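You operate a simulated robot arm through the tools that you are given. There is no shell and no other tool. Be economical: measure what you need, move in short steps, check, and stop when the job is done.

Carry out the task below with a simulated robot arm. There is one attempt and no reset: what you move stays moved.

Task
Fetch the door wedge and set it in the black frying pan.
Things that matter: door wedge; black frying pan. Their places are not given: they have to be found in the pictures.

Only the result counts: the job must be done as asked and must still hold three seconds after the hand-in. Knocking over, shifting, dropping, spilling or breaking anything else fails it.

Robot
A 6-joint arm with a two-finger parallel gripper, fixed in place. Base frame: the origin is at the foot of the arm, x ahead of it, y to its left, z up; the work surface is at about z = 0. Units: cm, degrees, N and s.
With the tool pointing down near the work surface it reaches from about 12 to 50 cm from the base axis. Its first joint turns from -72.0 to 72.0 degrees. Payload 0.65 kg.
The TCP is the grasp point between the finger pads, 2.5 cm short of the fingertips. In the tool frame z runs along the fingers and y along their closing line. Largest opening 7.6 cm; finger width 1.8, thickness 1; the body of the gripper, 3.6 by 7.8 cm, starts 4.5 cm behind the TCP.
Orientation is that of the tool frame in the base frame, as a unit quaternion [x, y, z, w]. With the fingers straight down and closing along the base's y, the tool's x points along the base's -x, its y along +y and its z along -z.

Tools
- The arm moves only by the tool jog_arm. Its argument "steps" is a list of rows, each an object of numbers (a shift or turn left out is 0, a gripper value left out holds the last): "tx", "ty", "tz": the shift along the tool's x, y, z in units of 200 mm (1.0 is 200 mm); "spin": the turn about the tool's z in units of 60 degrees (1.0 is 60 degrees); "grip": the opening in per cent of the stroke, from 0 (shut) to 100 (fully open). In form: [{"tx": .., "ty": .., "tz": .., "spin": .., "grip": ..}, ...]. A call has 1 to 10 rows; each row is the pose to reach, as a shift and turn from the pose commanded when the call began, along the tool's axes at that moment. A call with a number of a shift or a turn outside -1 to 1 is refused whole. Each row takes 0.2 s and may step no farther than 5 cm and 8.6 degrees from the row before; otherwise, or with a gripper value out of range, the whole call is refused. A pose out of reach is approached as far as the arm can. The call stops where the force on the tool passes 40 N (or 10 N more than at its start, if that is more) or the arm is blocked; 0.2 s more then pass. The fingers move at their own pace (about 10.8 cm/s each) and stop on an object; they squeeze with about 22 N. The grip force told is the motor's: it shows also when the fingers shut on nothing. Time passes only in rows, and 0.2 s behind the last, so rows that repeat a pose let the fingers close. It gives the time, the measured TCP pose, the force on the tool (base axes), the opening and the grip force at its end, in the units of the frame above (readings bear some noise), and new pictures: "pictures" is both (left out), scene, wrist or none.
- Cameras (640 x 400 px; columns grow to the right, rows downward): "scene" is fixed at [6.22, 28.07, 40.73]; the picture's right is [-0.68, -0.73, 0.00], its down [-0.40, 0.37, -0.84] and it looks along [0.61, -0.57, -0.55] (base axes); focal length 214 px, centre (320, 200). "wrist" rides on the gripper at [5.8, 1.1, -8.1] in the tool frame; the picture's right is [-0.18, 0.98, 0.00], its down [-0.75, -0.14, -0.64] and it looks along [-0.63, -0.12, 0.77] (tool axes); focal length 243 px, centre (320, 200).
- pixel_to_xyz(camera, pixels): for up to 12 pixels [column, row] of the newest picture of that camera ("zoom" is the newest enlarged one), the place [x, y, z] in the base frame of the surface seen there, good to about 0.2 cm. No time passes.
- close_up(camera, box): a new picture of the part [left, top, right, bottom] of that camera's present view, enlarged. No time passes.
- finish_job(): hands the job in; it is judged then, once.

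Work in short steps. Measure before you move; look again where a grasp or a placing could have gone wrong, and mend it. You have 60 turns and 170 pictures in all, those below and enlarged ones among them. Open the gripper and draw the arm clear of the work before you hand the job in, unless the task says otherwise; then end with one line.

The tools are called after "Emit:" by a JSON object that holds its "name" and its "arguments". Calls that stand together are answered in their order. jog_arm: Moves the arm, as the interface text tells. Its arguments: {"type":"object","properties":{"steps":{"type":"array","items":{"type":"object","properties":{"tx":{"type":"number"},"ty":{"type":"number"},"tz":{"type":"number"},"spin":{"type":"number"},"grip":{"type":"number"}}}},"pictures":{"type":"string","enum":["both","scene","wrist","none"]}},"required":["steps"]} The other tools are called the same way: pixel_to_xyz (camera, pixels) gives the place of the surface under pixels of a picture; close_up (camera, box) takes an enlarged picture of a part of a camera's view; finish_job () hands the job in.

At the start:

```text
time_s: 0.0
eef_pos: [23.29, 2.51, 32.26]
tcp_rot: [-0.001, 1.0, 0.0, 0.0]
ft_force: [-0.7, -0.3, 0.6]
gripper_width: 7.6
gripper_force: 0.0
```

scene: 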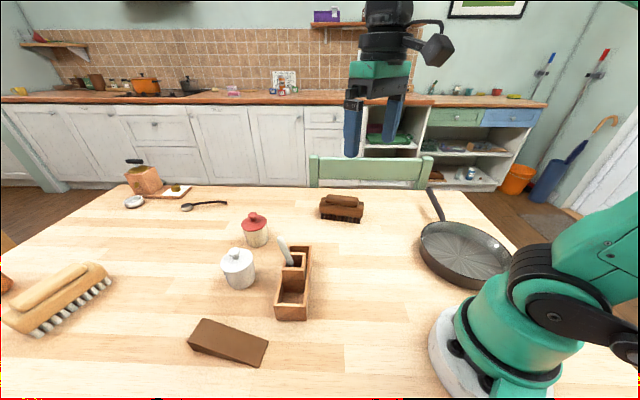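
wrist: 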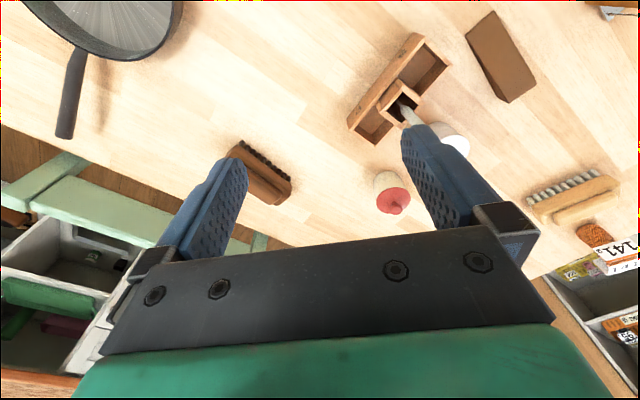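

The door wedge appears as the brown block near (228,342) in the scene picture; the pan is near (465,255). I measure both.

Emit:
{"name": "pixel_to_xyz", "arguments": {"camera": "scene", "pixels": [[200, 320], [268, 342], [188, 345], [257, 366], [230, 335], [194, 352], [465, 255], [425, 235], [510, 262], [465, 285], [450, 228], [437, 200]]}}

Emit:
{"name": "close_up", "arguments": {"camera": "scene", "box": [160, 280, 340, 392]}}

Emit:
{"name": "close_up", "arguments": {"camera": "scene", "box": [390, 170, 550, 300]}}

```text
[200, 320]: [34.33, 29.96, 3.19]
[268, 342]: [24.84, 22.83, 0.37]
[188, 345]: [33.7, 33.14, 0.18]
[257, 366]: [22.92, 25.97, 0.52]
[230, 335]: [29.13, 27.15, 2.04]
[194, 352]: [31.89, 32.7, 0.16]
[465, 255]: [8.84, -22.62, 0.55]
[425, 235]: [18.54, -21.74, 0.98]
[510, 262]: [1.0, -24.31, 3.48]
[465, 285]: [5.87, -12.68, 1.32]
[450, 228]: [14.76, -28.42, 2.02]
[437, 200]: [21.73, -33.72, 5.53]
```

```text
3.56 times, centred on (250, 336) of scene
```

zoom: 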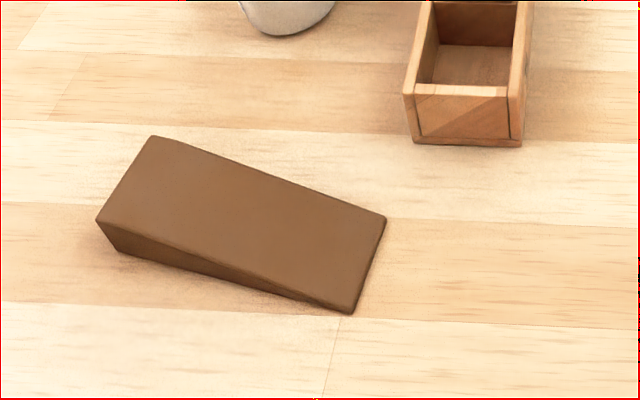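

```text
3.08 times, centred on (470, 235) of scene
```

zoom: 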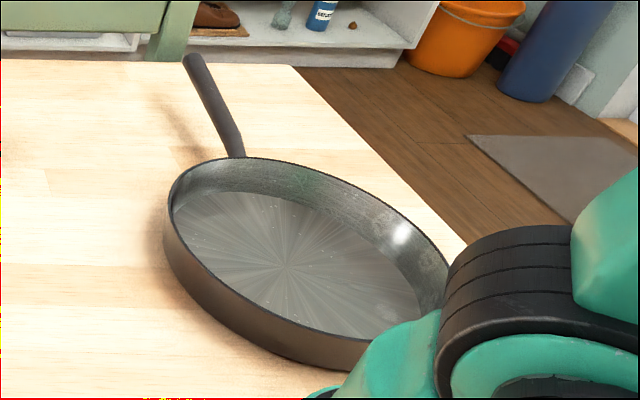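

I measure the wedge's corners and the pan's floor and rim more closely.

Emit:
{"name": "pixel_to_xyz", "arguments": {"camera": "scene", "pixels": [[203.5, 319.5], [189, 342], [193, 349], [258, 366], [267, 341], [235, 329], [223, 352]]}}

Emit:
{"name": "pixel_to_xyz", "arguments": {"camera": "zoom", "pixels": [[285, 265], [170, 205], [245, 160], [210, 185], [180, 205], [440, 300], [375, 338], [370, 205], [230, 310], [385, 235], [250, 300], [240, 340]]}}

```text
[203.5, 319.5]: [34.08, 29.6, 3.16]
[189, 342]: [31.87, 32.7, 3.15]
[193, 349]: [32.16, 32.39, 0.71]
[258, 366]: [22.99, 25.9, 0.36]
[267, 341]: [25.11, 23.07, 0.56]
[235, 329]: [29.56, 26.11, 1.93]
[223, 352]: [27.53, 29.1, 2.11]
```

```text
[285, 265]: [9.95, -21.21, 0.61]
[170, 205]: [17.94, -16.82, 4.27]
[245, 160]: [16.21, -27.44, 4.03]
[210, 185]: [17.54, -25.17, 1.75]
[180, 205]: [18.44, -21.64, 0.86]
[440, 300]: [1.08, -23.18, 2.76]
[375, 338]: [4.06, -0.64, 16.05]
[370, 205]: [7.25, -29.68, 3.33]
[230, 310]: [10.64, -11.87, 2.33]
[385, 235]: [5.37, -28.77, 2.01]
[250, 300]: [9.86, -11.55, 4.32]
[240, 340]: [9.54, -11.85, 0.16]
```

The wedge runs from its thin end at about (24,24.5) to its thick end at about (33,31), so it is 3.8 cm wide and its axis is at 36°. I start towards it and turn the fingers to close across its width.

Emit:
{"name": "jog_arm", "arguments": {"steps": [{"tx": -0.034, "ty": 0.132, "tz": 0.04, "spin": -0.1214, "grip": 100}, {"tx": -0.067, "ty": 0.264, "tz": 0.08, "spin": -0.2428}, {"tx": -0.101, "ty": 0.396, "tz": 0.12, "spin": -0.3642}, {"tx": -0.134, "ty": 0.528, "tz": 0.16, "spin": -0.4856}, {"tx": -0.168, "ty": 0.66, "tz": 0.2, "spin": -0.607}, {"tx": -0.168, "ty": 0.66, "tz": 0.2, "spin": -0.607}]}}

```text
time_s: 1.4
eef_pos: [26.61, 15.67, 28.32]
tcp_rot: [-0.314, 0.949, 0.0, 0.001]
ft_force: [-0.3, -0.2, 0.0]
gripper_width: 7.61
gripper_force: 0.1
```

scene: 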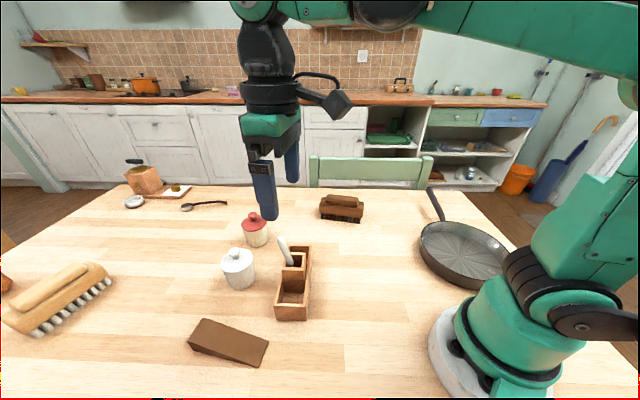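
wrist: 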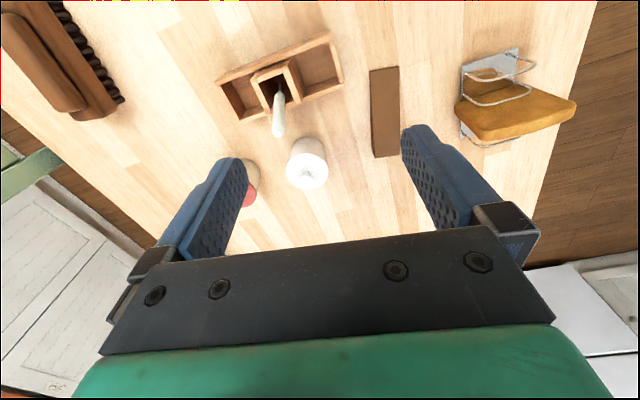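

The wedge is aligned in the wrist view at about (385,110), and there is a sponge holder beside it at about (505,100). I check where the neighbours are and move above the wedge.

Emit:
{"name": "pixel_to_xyz", "arguments": {"camera": "wrist", "pixels": [[371, 70], [398, 68], [398, 155], [374, 157], [457, 100], [462, 75], [310, 165], [340, 70], [470, 140], [570, 110]]}}

Emit:
{"name": "jog_arm", "arguments": {"steps": [{"tx": -0.106, "ty": 0.086, "tz": 0.14}, {"tx": -0.212, "ty": 0.172, "tz": 0.28}, {"tx": -0.318, "ty": 0.258, "tz": 0.42}, {"tx": -0.424, "ty": 0.344, "tz": 0.56}, {"tx": -0.53, "ty": 0.43, "tz": 0.7}, {"tx": -0.53, "ty": 0.43, "tz": 0.7}]}}

```text
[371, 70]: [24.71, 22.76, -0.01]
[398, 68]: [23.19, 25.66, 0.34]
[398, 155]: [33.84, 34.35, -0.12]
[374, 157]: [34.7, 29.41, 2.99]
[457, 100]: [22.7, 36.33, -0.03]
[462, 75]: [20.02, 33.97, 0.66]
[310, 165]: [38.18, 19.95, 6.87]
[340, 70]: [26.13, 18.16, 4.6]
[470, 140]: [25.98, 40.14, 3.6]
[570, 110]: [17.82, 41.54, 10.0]
```

```text
time_s: 2.8
eef_pos: [29.9, 29.22, 14.44]
tcp_rot: [-0.313, 0.95, 0.0, 0.0]
ft_force: [-0.3, 0.6, 0.8]
gripper_width: 7.58
gripper_force: 0.0
```

scene: 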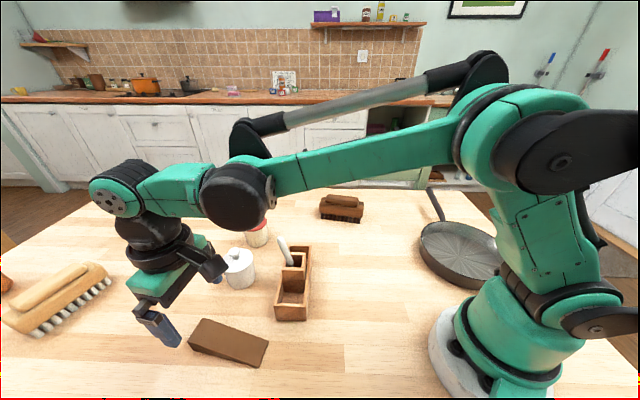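
wrist: 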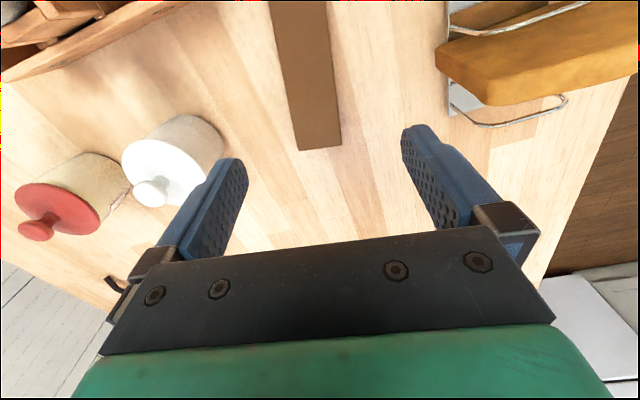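

The tool is above the wedge. I measure the wedge in this view to centre the fingers on it before going down.

Emit:
{"name": "pixel_to_xyz", "arguments": {"camera": "wrist", "pixels": [[299, 146], [338, 142], [285, 80], [331, 80], [274, 10], [324, 10]]}}

```text
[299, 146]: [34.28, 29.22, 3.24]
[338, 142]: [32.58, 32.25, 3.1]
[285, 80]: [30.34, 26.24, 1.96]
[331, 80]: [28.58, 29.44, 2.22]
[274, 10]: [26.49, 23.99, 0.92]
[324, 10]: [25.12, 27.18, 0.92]
```

The wedge centreline runs through about (30.4,28.7), so I shift 0.8 cm along -tool y and lower to z 2.9.

Emit:
{"name": "jog_arm", "arguments": {"steps": [{"tx": -0.01, "ty": -0.038, "tz": 0.2}, {"tx": -0.01, "ty": -0.038, "tz": 0.4}, {"tx": -0.01, "ty": -0.038, "tz": 0.5}, {"tx": -0.01, "ty": -0.038, "tz": 0.577}, {"tx": -0.01, "ty": -0.038, "tz": 0.577}]}}

```text
time_s: 4.0
eef_pos: [30.59, 28.4, 2.84]
tcp_rot: [-0.314, 0.95, -0.001, 0.001]
ft_force: [0.4, -0.5, 0.0]
gripper_width: 7.58
gripper_force: 0.1
```

scene: 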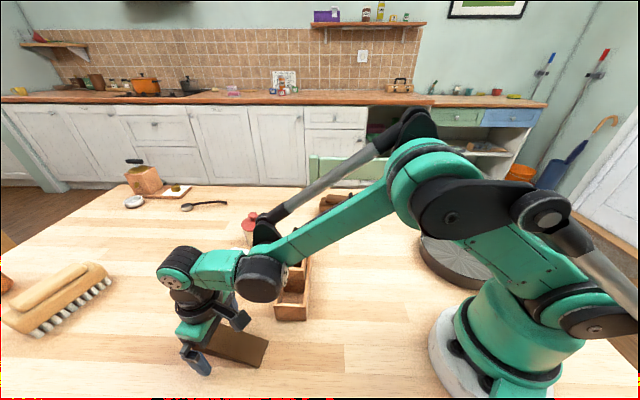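
wrist: 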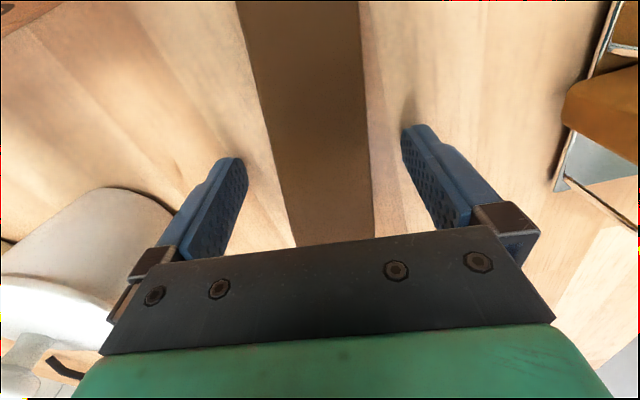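

The wedge lies between the fingers at about column 315, with no contact. I close the fingers.

Emit:
{"name": "jog_arm", "arguments": {"steps": [{"grip": 0}, {"grip": 0}, {"grip": 0}, {"grip": 0}], "pictures": "wrist"}}

```text
time_s: 5.0
eef_pos: [30.53, 28.44, 2.87]
tcp_rot: [-0.313, 0.95, 0.001, 0.001]
ft_force: [-0.4, -0.2, -0.1]
gripper_width: 3.99
gripper_force: 22.3
```

wrist: 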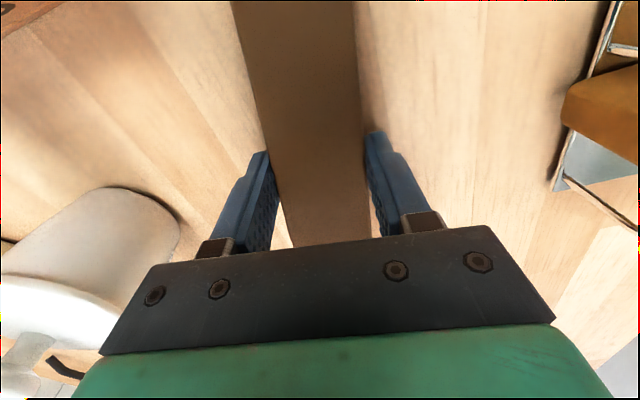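

The fingers hold the wedge at a 4.0 cm opening with 22 N. I lift straight up by about 17 cm.

Emit:
{"name": "jog_arm", "arguments": {"steps": [{"tz": -0.1}, {"tz": -0.25}, {"tz": -0.4}, {"tz": -0.55}, {"tz": -0.7}, {"tz": -0.85}, {"tz": -0.85}]}}

```text
time_s: 6.6
eef_pos: [30.85, 28.58, 19.75]
tcp_rot: [-0.314, 0.95, 0.0, 0.001]
ft_force: [1.0, 0.4, -0.2]
gripper_width: 3.96
gripper_force: 22.1
```

scene: 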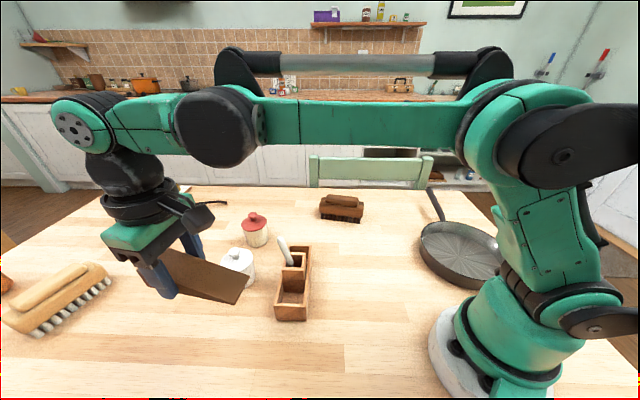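
wrist: 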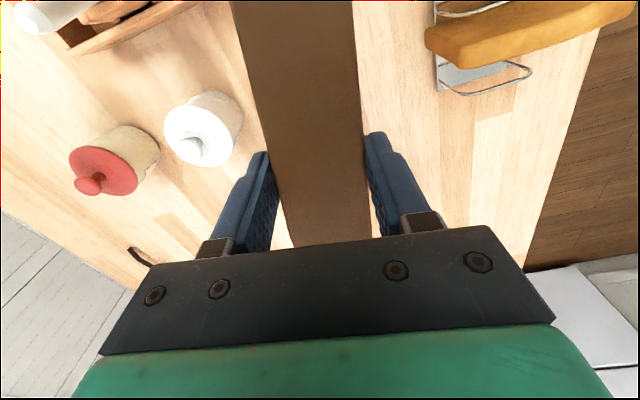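

The wedge is held firmly at z 19.8. I swing towards the pan in stages, turning with the arm.

Emit:
{"name": "jog_arm", "arguments": {"steps": [{"tx": 0.134, "ty": -0.132, "spin": 0.13}, {"tx": 0.267, "ty": -0.264, "spin": 0.26}, {"tx": 0.401, "ty": -0.397, "spin": 0.39}, {"tx": 0.534, "ty": -0.529, "spin": 0.52}, {"tx": 0.668, "ty": -0.661, "spin": 0.65}, {"tx": 0.668, "ty": -0.661, "spin": 0.65}], "pictures": "scene"}}

```text
time_s: 8.0
eef_pos: [27.95, 9.86, 20.15]
tcp_rot: [0.022, 1.0, 0.0, 0.0]
ft_force: [0.3, 0.2, -1.4]
gripper_width: 3.97
gripper_force: 22.3
```

scene: 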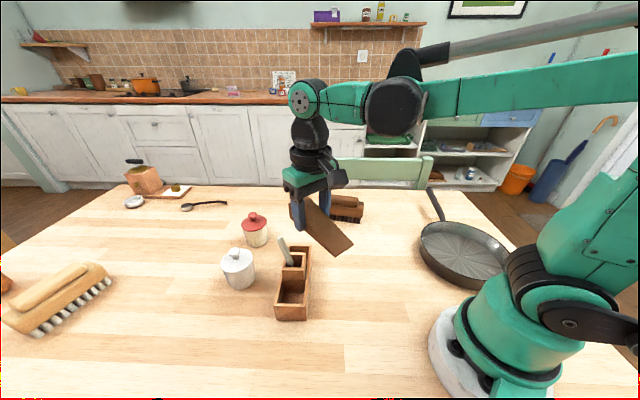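

I continue the swing to about (22,-8).

Emit:
{"name": "jog_arm", "arguments": {"steps": [{"tx": 0.052, "ty": -0.181, "spin": 0.13}, {"tx": 0.103, "ty": -0.362, "spin": 0.26}, {"tx": 0.155, "ty": -0.543, "spin": 0.39}, {"tx": 0.206, "ty": -0.724, "spin": 0.52}, {"tx": 0.258, "ty": -0.905, "spin": 0.65}, {"tx": 0.258, "ty": -0.905, "spin": 0.65}], "pictures": "both"}}

```text
time_s: 9.4
eef_pos: [21.94, -7.79, 19.89]
tcp_rot: [0.355, 0.935, 0.001, 0.0]
ft_force: [-0.2, -0.4, -0.5]
gripper_width: 3.95
gripper_force: 22.0
```

scene: 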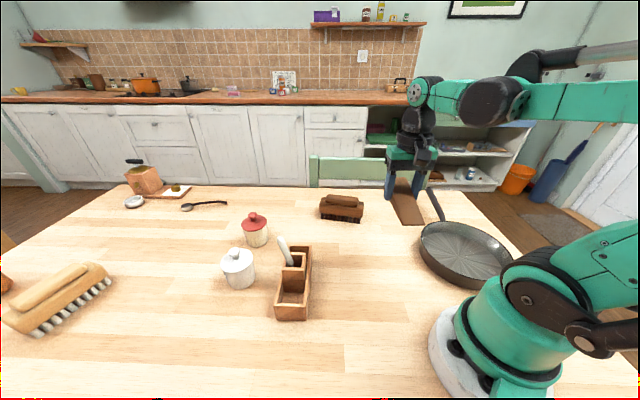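
wrist: 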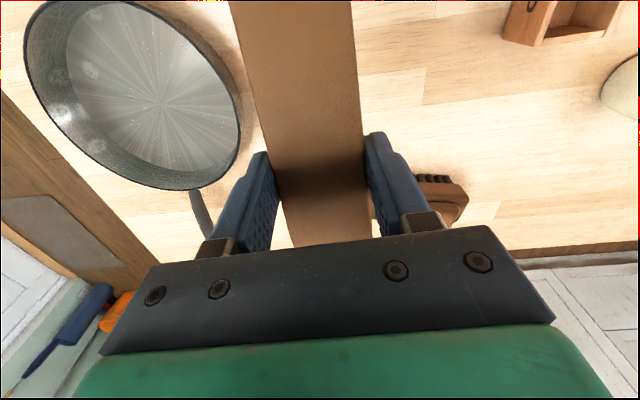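

The wrist view shows the whole pan. I measure its rim and floor centre.

Emit:
{"name": "pixel_to_xyz", "arguments": {"camera": "wrist", "pixels": [[158, 103], [30, 45], [239, 110], [190, 187], [130, 3], [70, 35], [232, 105], [150, 168], [60, 125], [200, 40]]}}

```text
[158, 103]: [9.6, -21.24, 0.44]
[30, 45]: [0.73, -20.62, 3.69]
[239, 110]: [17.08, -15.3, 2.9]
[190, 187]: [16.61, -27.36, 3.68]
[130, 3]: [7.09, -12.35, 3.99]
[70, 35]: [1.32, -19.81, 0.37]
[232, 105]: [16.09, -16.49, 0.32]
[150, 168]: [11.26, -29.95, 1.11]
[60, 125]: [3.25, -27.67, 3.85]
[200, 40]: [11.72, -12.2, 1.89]
```

The pan's centre is (9.6,-21.2) and its floor is at z 0.4. I move the tool to (10.5,-22.8), so that the middle of the wedge is over the centre.

Emit:
{"name": "jog_arm", "arguments": {"steps": [{"tx": -0.014, "ty": -0.188, "spin": 0.068}, {"tx": -0.028, "ty": -0.376, "spin": 0.136}, {"tx": -0.042, "ty": -0.564, "spin": 0.204}, {"tx": -0.056, "ty": -0.752, "spin": 0.272}, {"tx": -0.07, "ty": -0.94, "spin": 0.34}, {"tx": -0.07, "ty": -0.94, "spin": 0.34}]}}

```text
time_s: 10.8
eef_pos: [10.3, -22.71, 19.71]
tcp_rot: [0.514, 0.858, 0.0, 0.001]
ft_force: [0.0, 0.5, 0.0]
gripper_width: 3.93
gripper_force: 22.8
```

scene: 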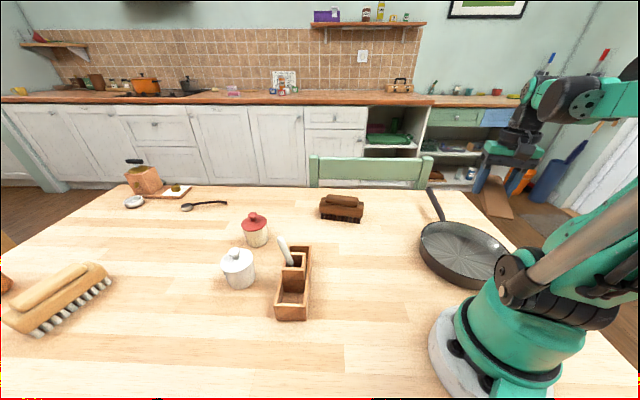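
wrist: 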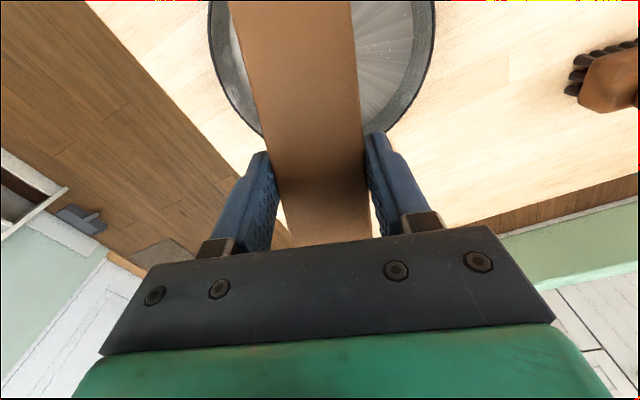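

The wedge is over the pan with the sides even. I lower to about z 6.5 first and check.

Emit:
{"name": "jog_arm", "arguments": {"steps": [{"tz": 0.15}, {"tz": 0.3}, {"tz": 0.45}, {"tz": 0.57}, {"tz": 0.66}, {"tz": 0.66}]}}

```text
time_s: 12.2
eef_pos: [10.31, -22.94, 6.64]
tcp_rot: [0.515, 0.857, 0.001, 0.0]
ft_force: [0.4, 0.1, -1.2]
gripper_width: 3.95
gripper_force: 22.6
```

scene: 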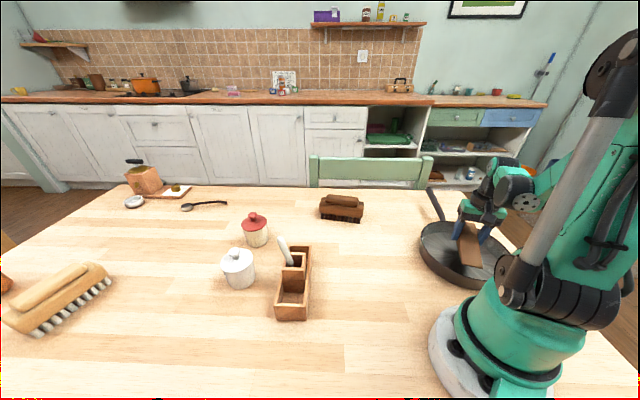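
wrist: 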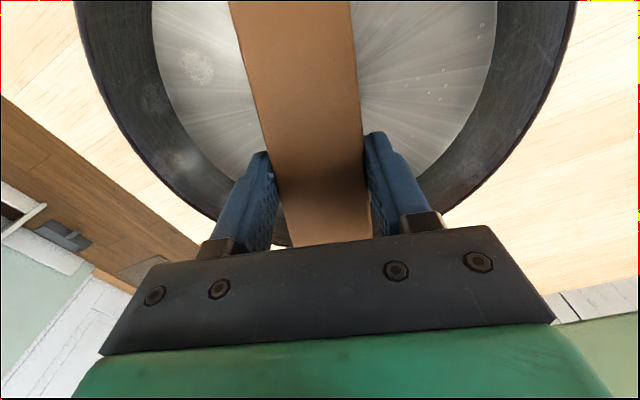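

The wedge is well inside the rim. I lower to z about 3.4, near the pan floor.

Emit:
{"name": "jog_arm", "arguments": {"steps": [{"tz": 0.06}, {"tz": 0.11}, {"tz": 0.145}, {"tz": 0.161}, {"tz": 0.161}]}}

```text
time_s: 13.4
eef_pos: [10.44, -22.86, 3.35]
tcp_rot: [0.514, 0.858, 0.0, 0.0]
ft_force: [-1.7, -1.0, 15.5]
gripper_width: 3.96
gripper_force: 21.8
```

scene: 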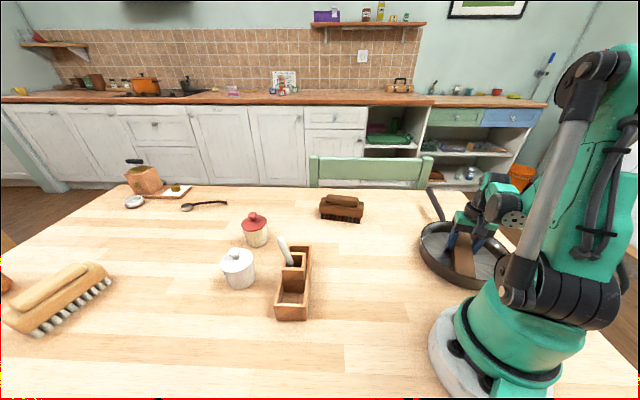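
wrist: 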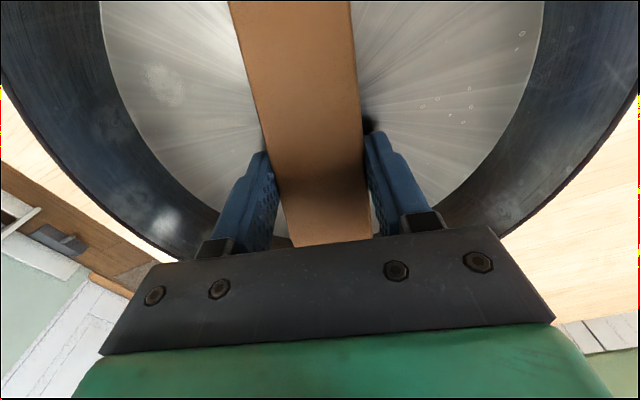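

The wedge rests on the floor with 15 N contact. I ease up a hair, open partly, and rise.

Emit:
{"name": "jog_arm", "arguments": {"steps": [{"tz": -0.003}, {"tz": -0.003, "grip": 75}, {"tz": -0.003, "grip": 75}, {"tz": -0.003, "grip": 75}, {"tz": -0.1}, {"tz": -0.3}, {"tz": -0.5}, {"tz": -0.7}, {"tz": -0.7}]}}

```text
time_s: 15.4
eef_pos: [10.5, -22.74, 17.28]
tcp_rot: [0.515, 0.857, 0.0, 0.0]
ft_force: [0.6, -0.1, -0.4]
gripper_width: 5.7
gripper_force: 0.1
```

scene: 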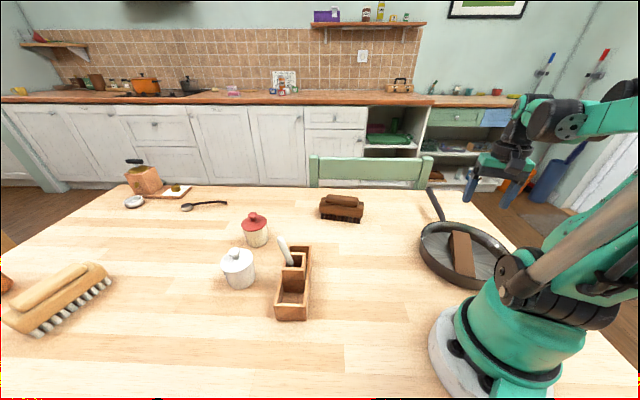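
wrist: 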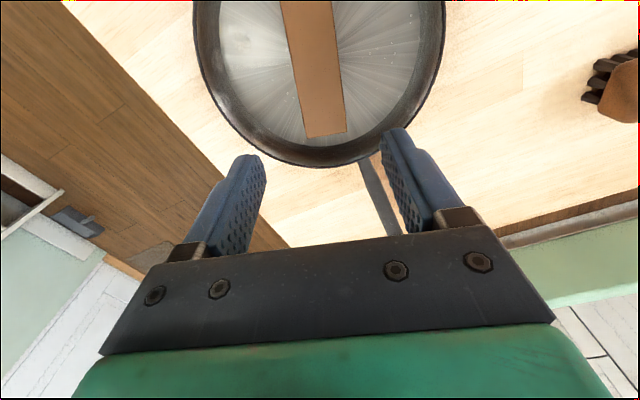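

The wedge lies flat in the pan and the gripper is free of it. I draw the arm clear.

Emit:
{"name": "jog_arm", "arguments": {"steps": [{"tx": 0.076, "ty": 0.171, "tz": -0.03}, {"tx": 0.152, "ty": 0.342, "tz": -0.06}, {"tx": 0.228, "ty": 0.513, "tz": -0.1}, {"tx": 0.304, "ty": 0.684, "tz": -0.15}, {"tx": 0.38, "ty": 0.855, "tz": -0.2}, {"tx": 0.38, "ty": 0.855, "tz": -0.2}], "pictures": "scene"}}

```text
time_s: 16.8
eef_pos: [22.07, -7.96, 21.41]
tcp_rot: [0.516, 0.857, 0.0, 0.001]
ft_force: [-0.3, -0.3, 0.1]
gripper_width: 5.69
gripper_force: 0.1
```

scene: 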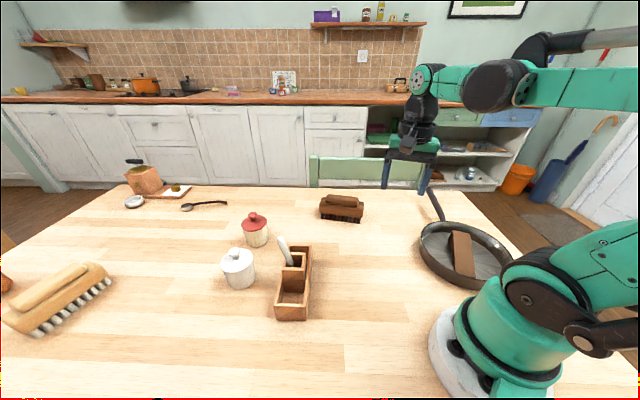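

The wedge sits in the pan at about (462,255), the other objects are where they were, and the arm is clear. I hand in.

Emit:
{"name": "finish_job", "arguments": {}}

```text
The job is handed in.
```

The door wedge is lying flat in the black frying pan, nothing else on the table moved in the pictures, and I handed the job in with the gripper open and the arm clear.
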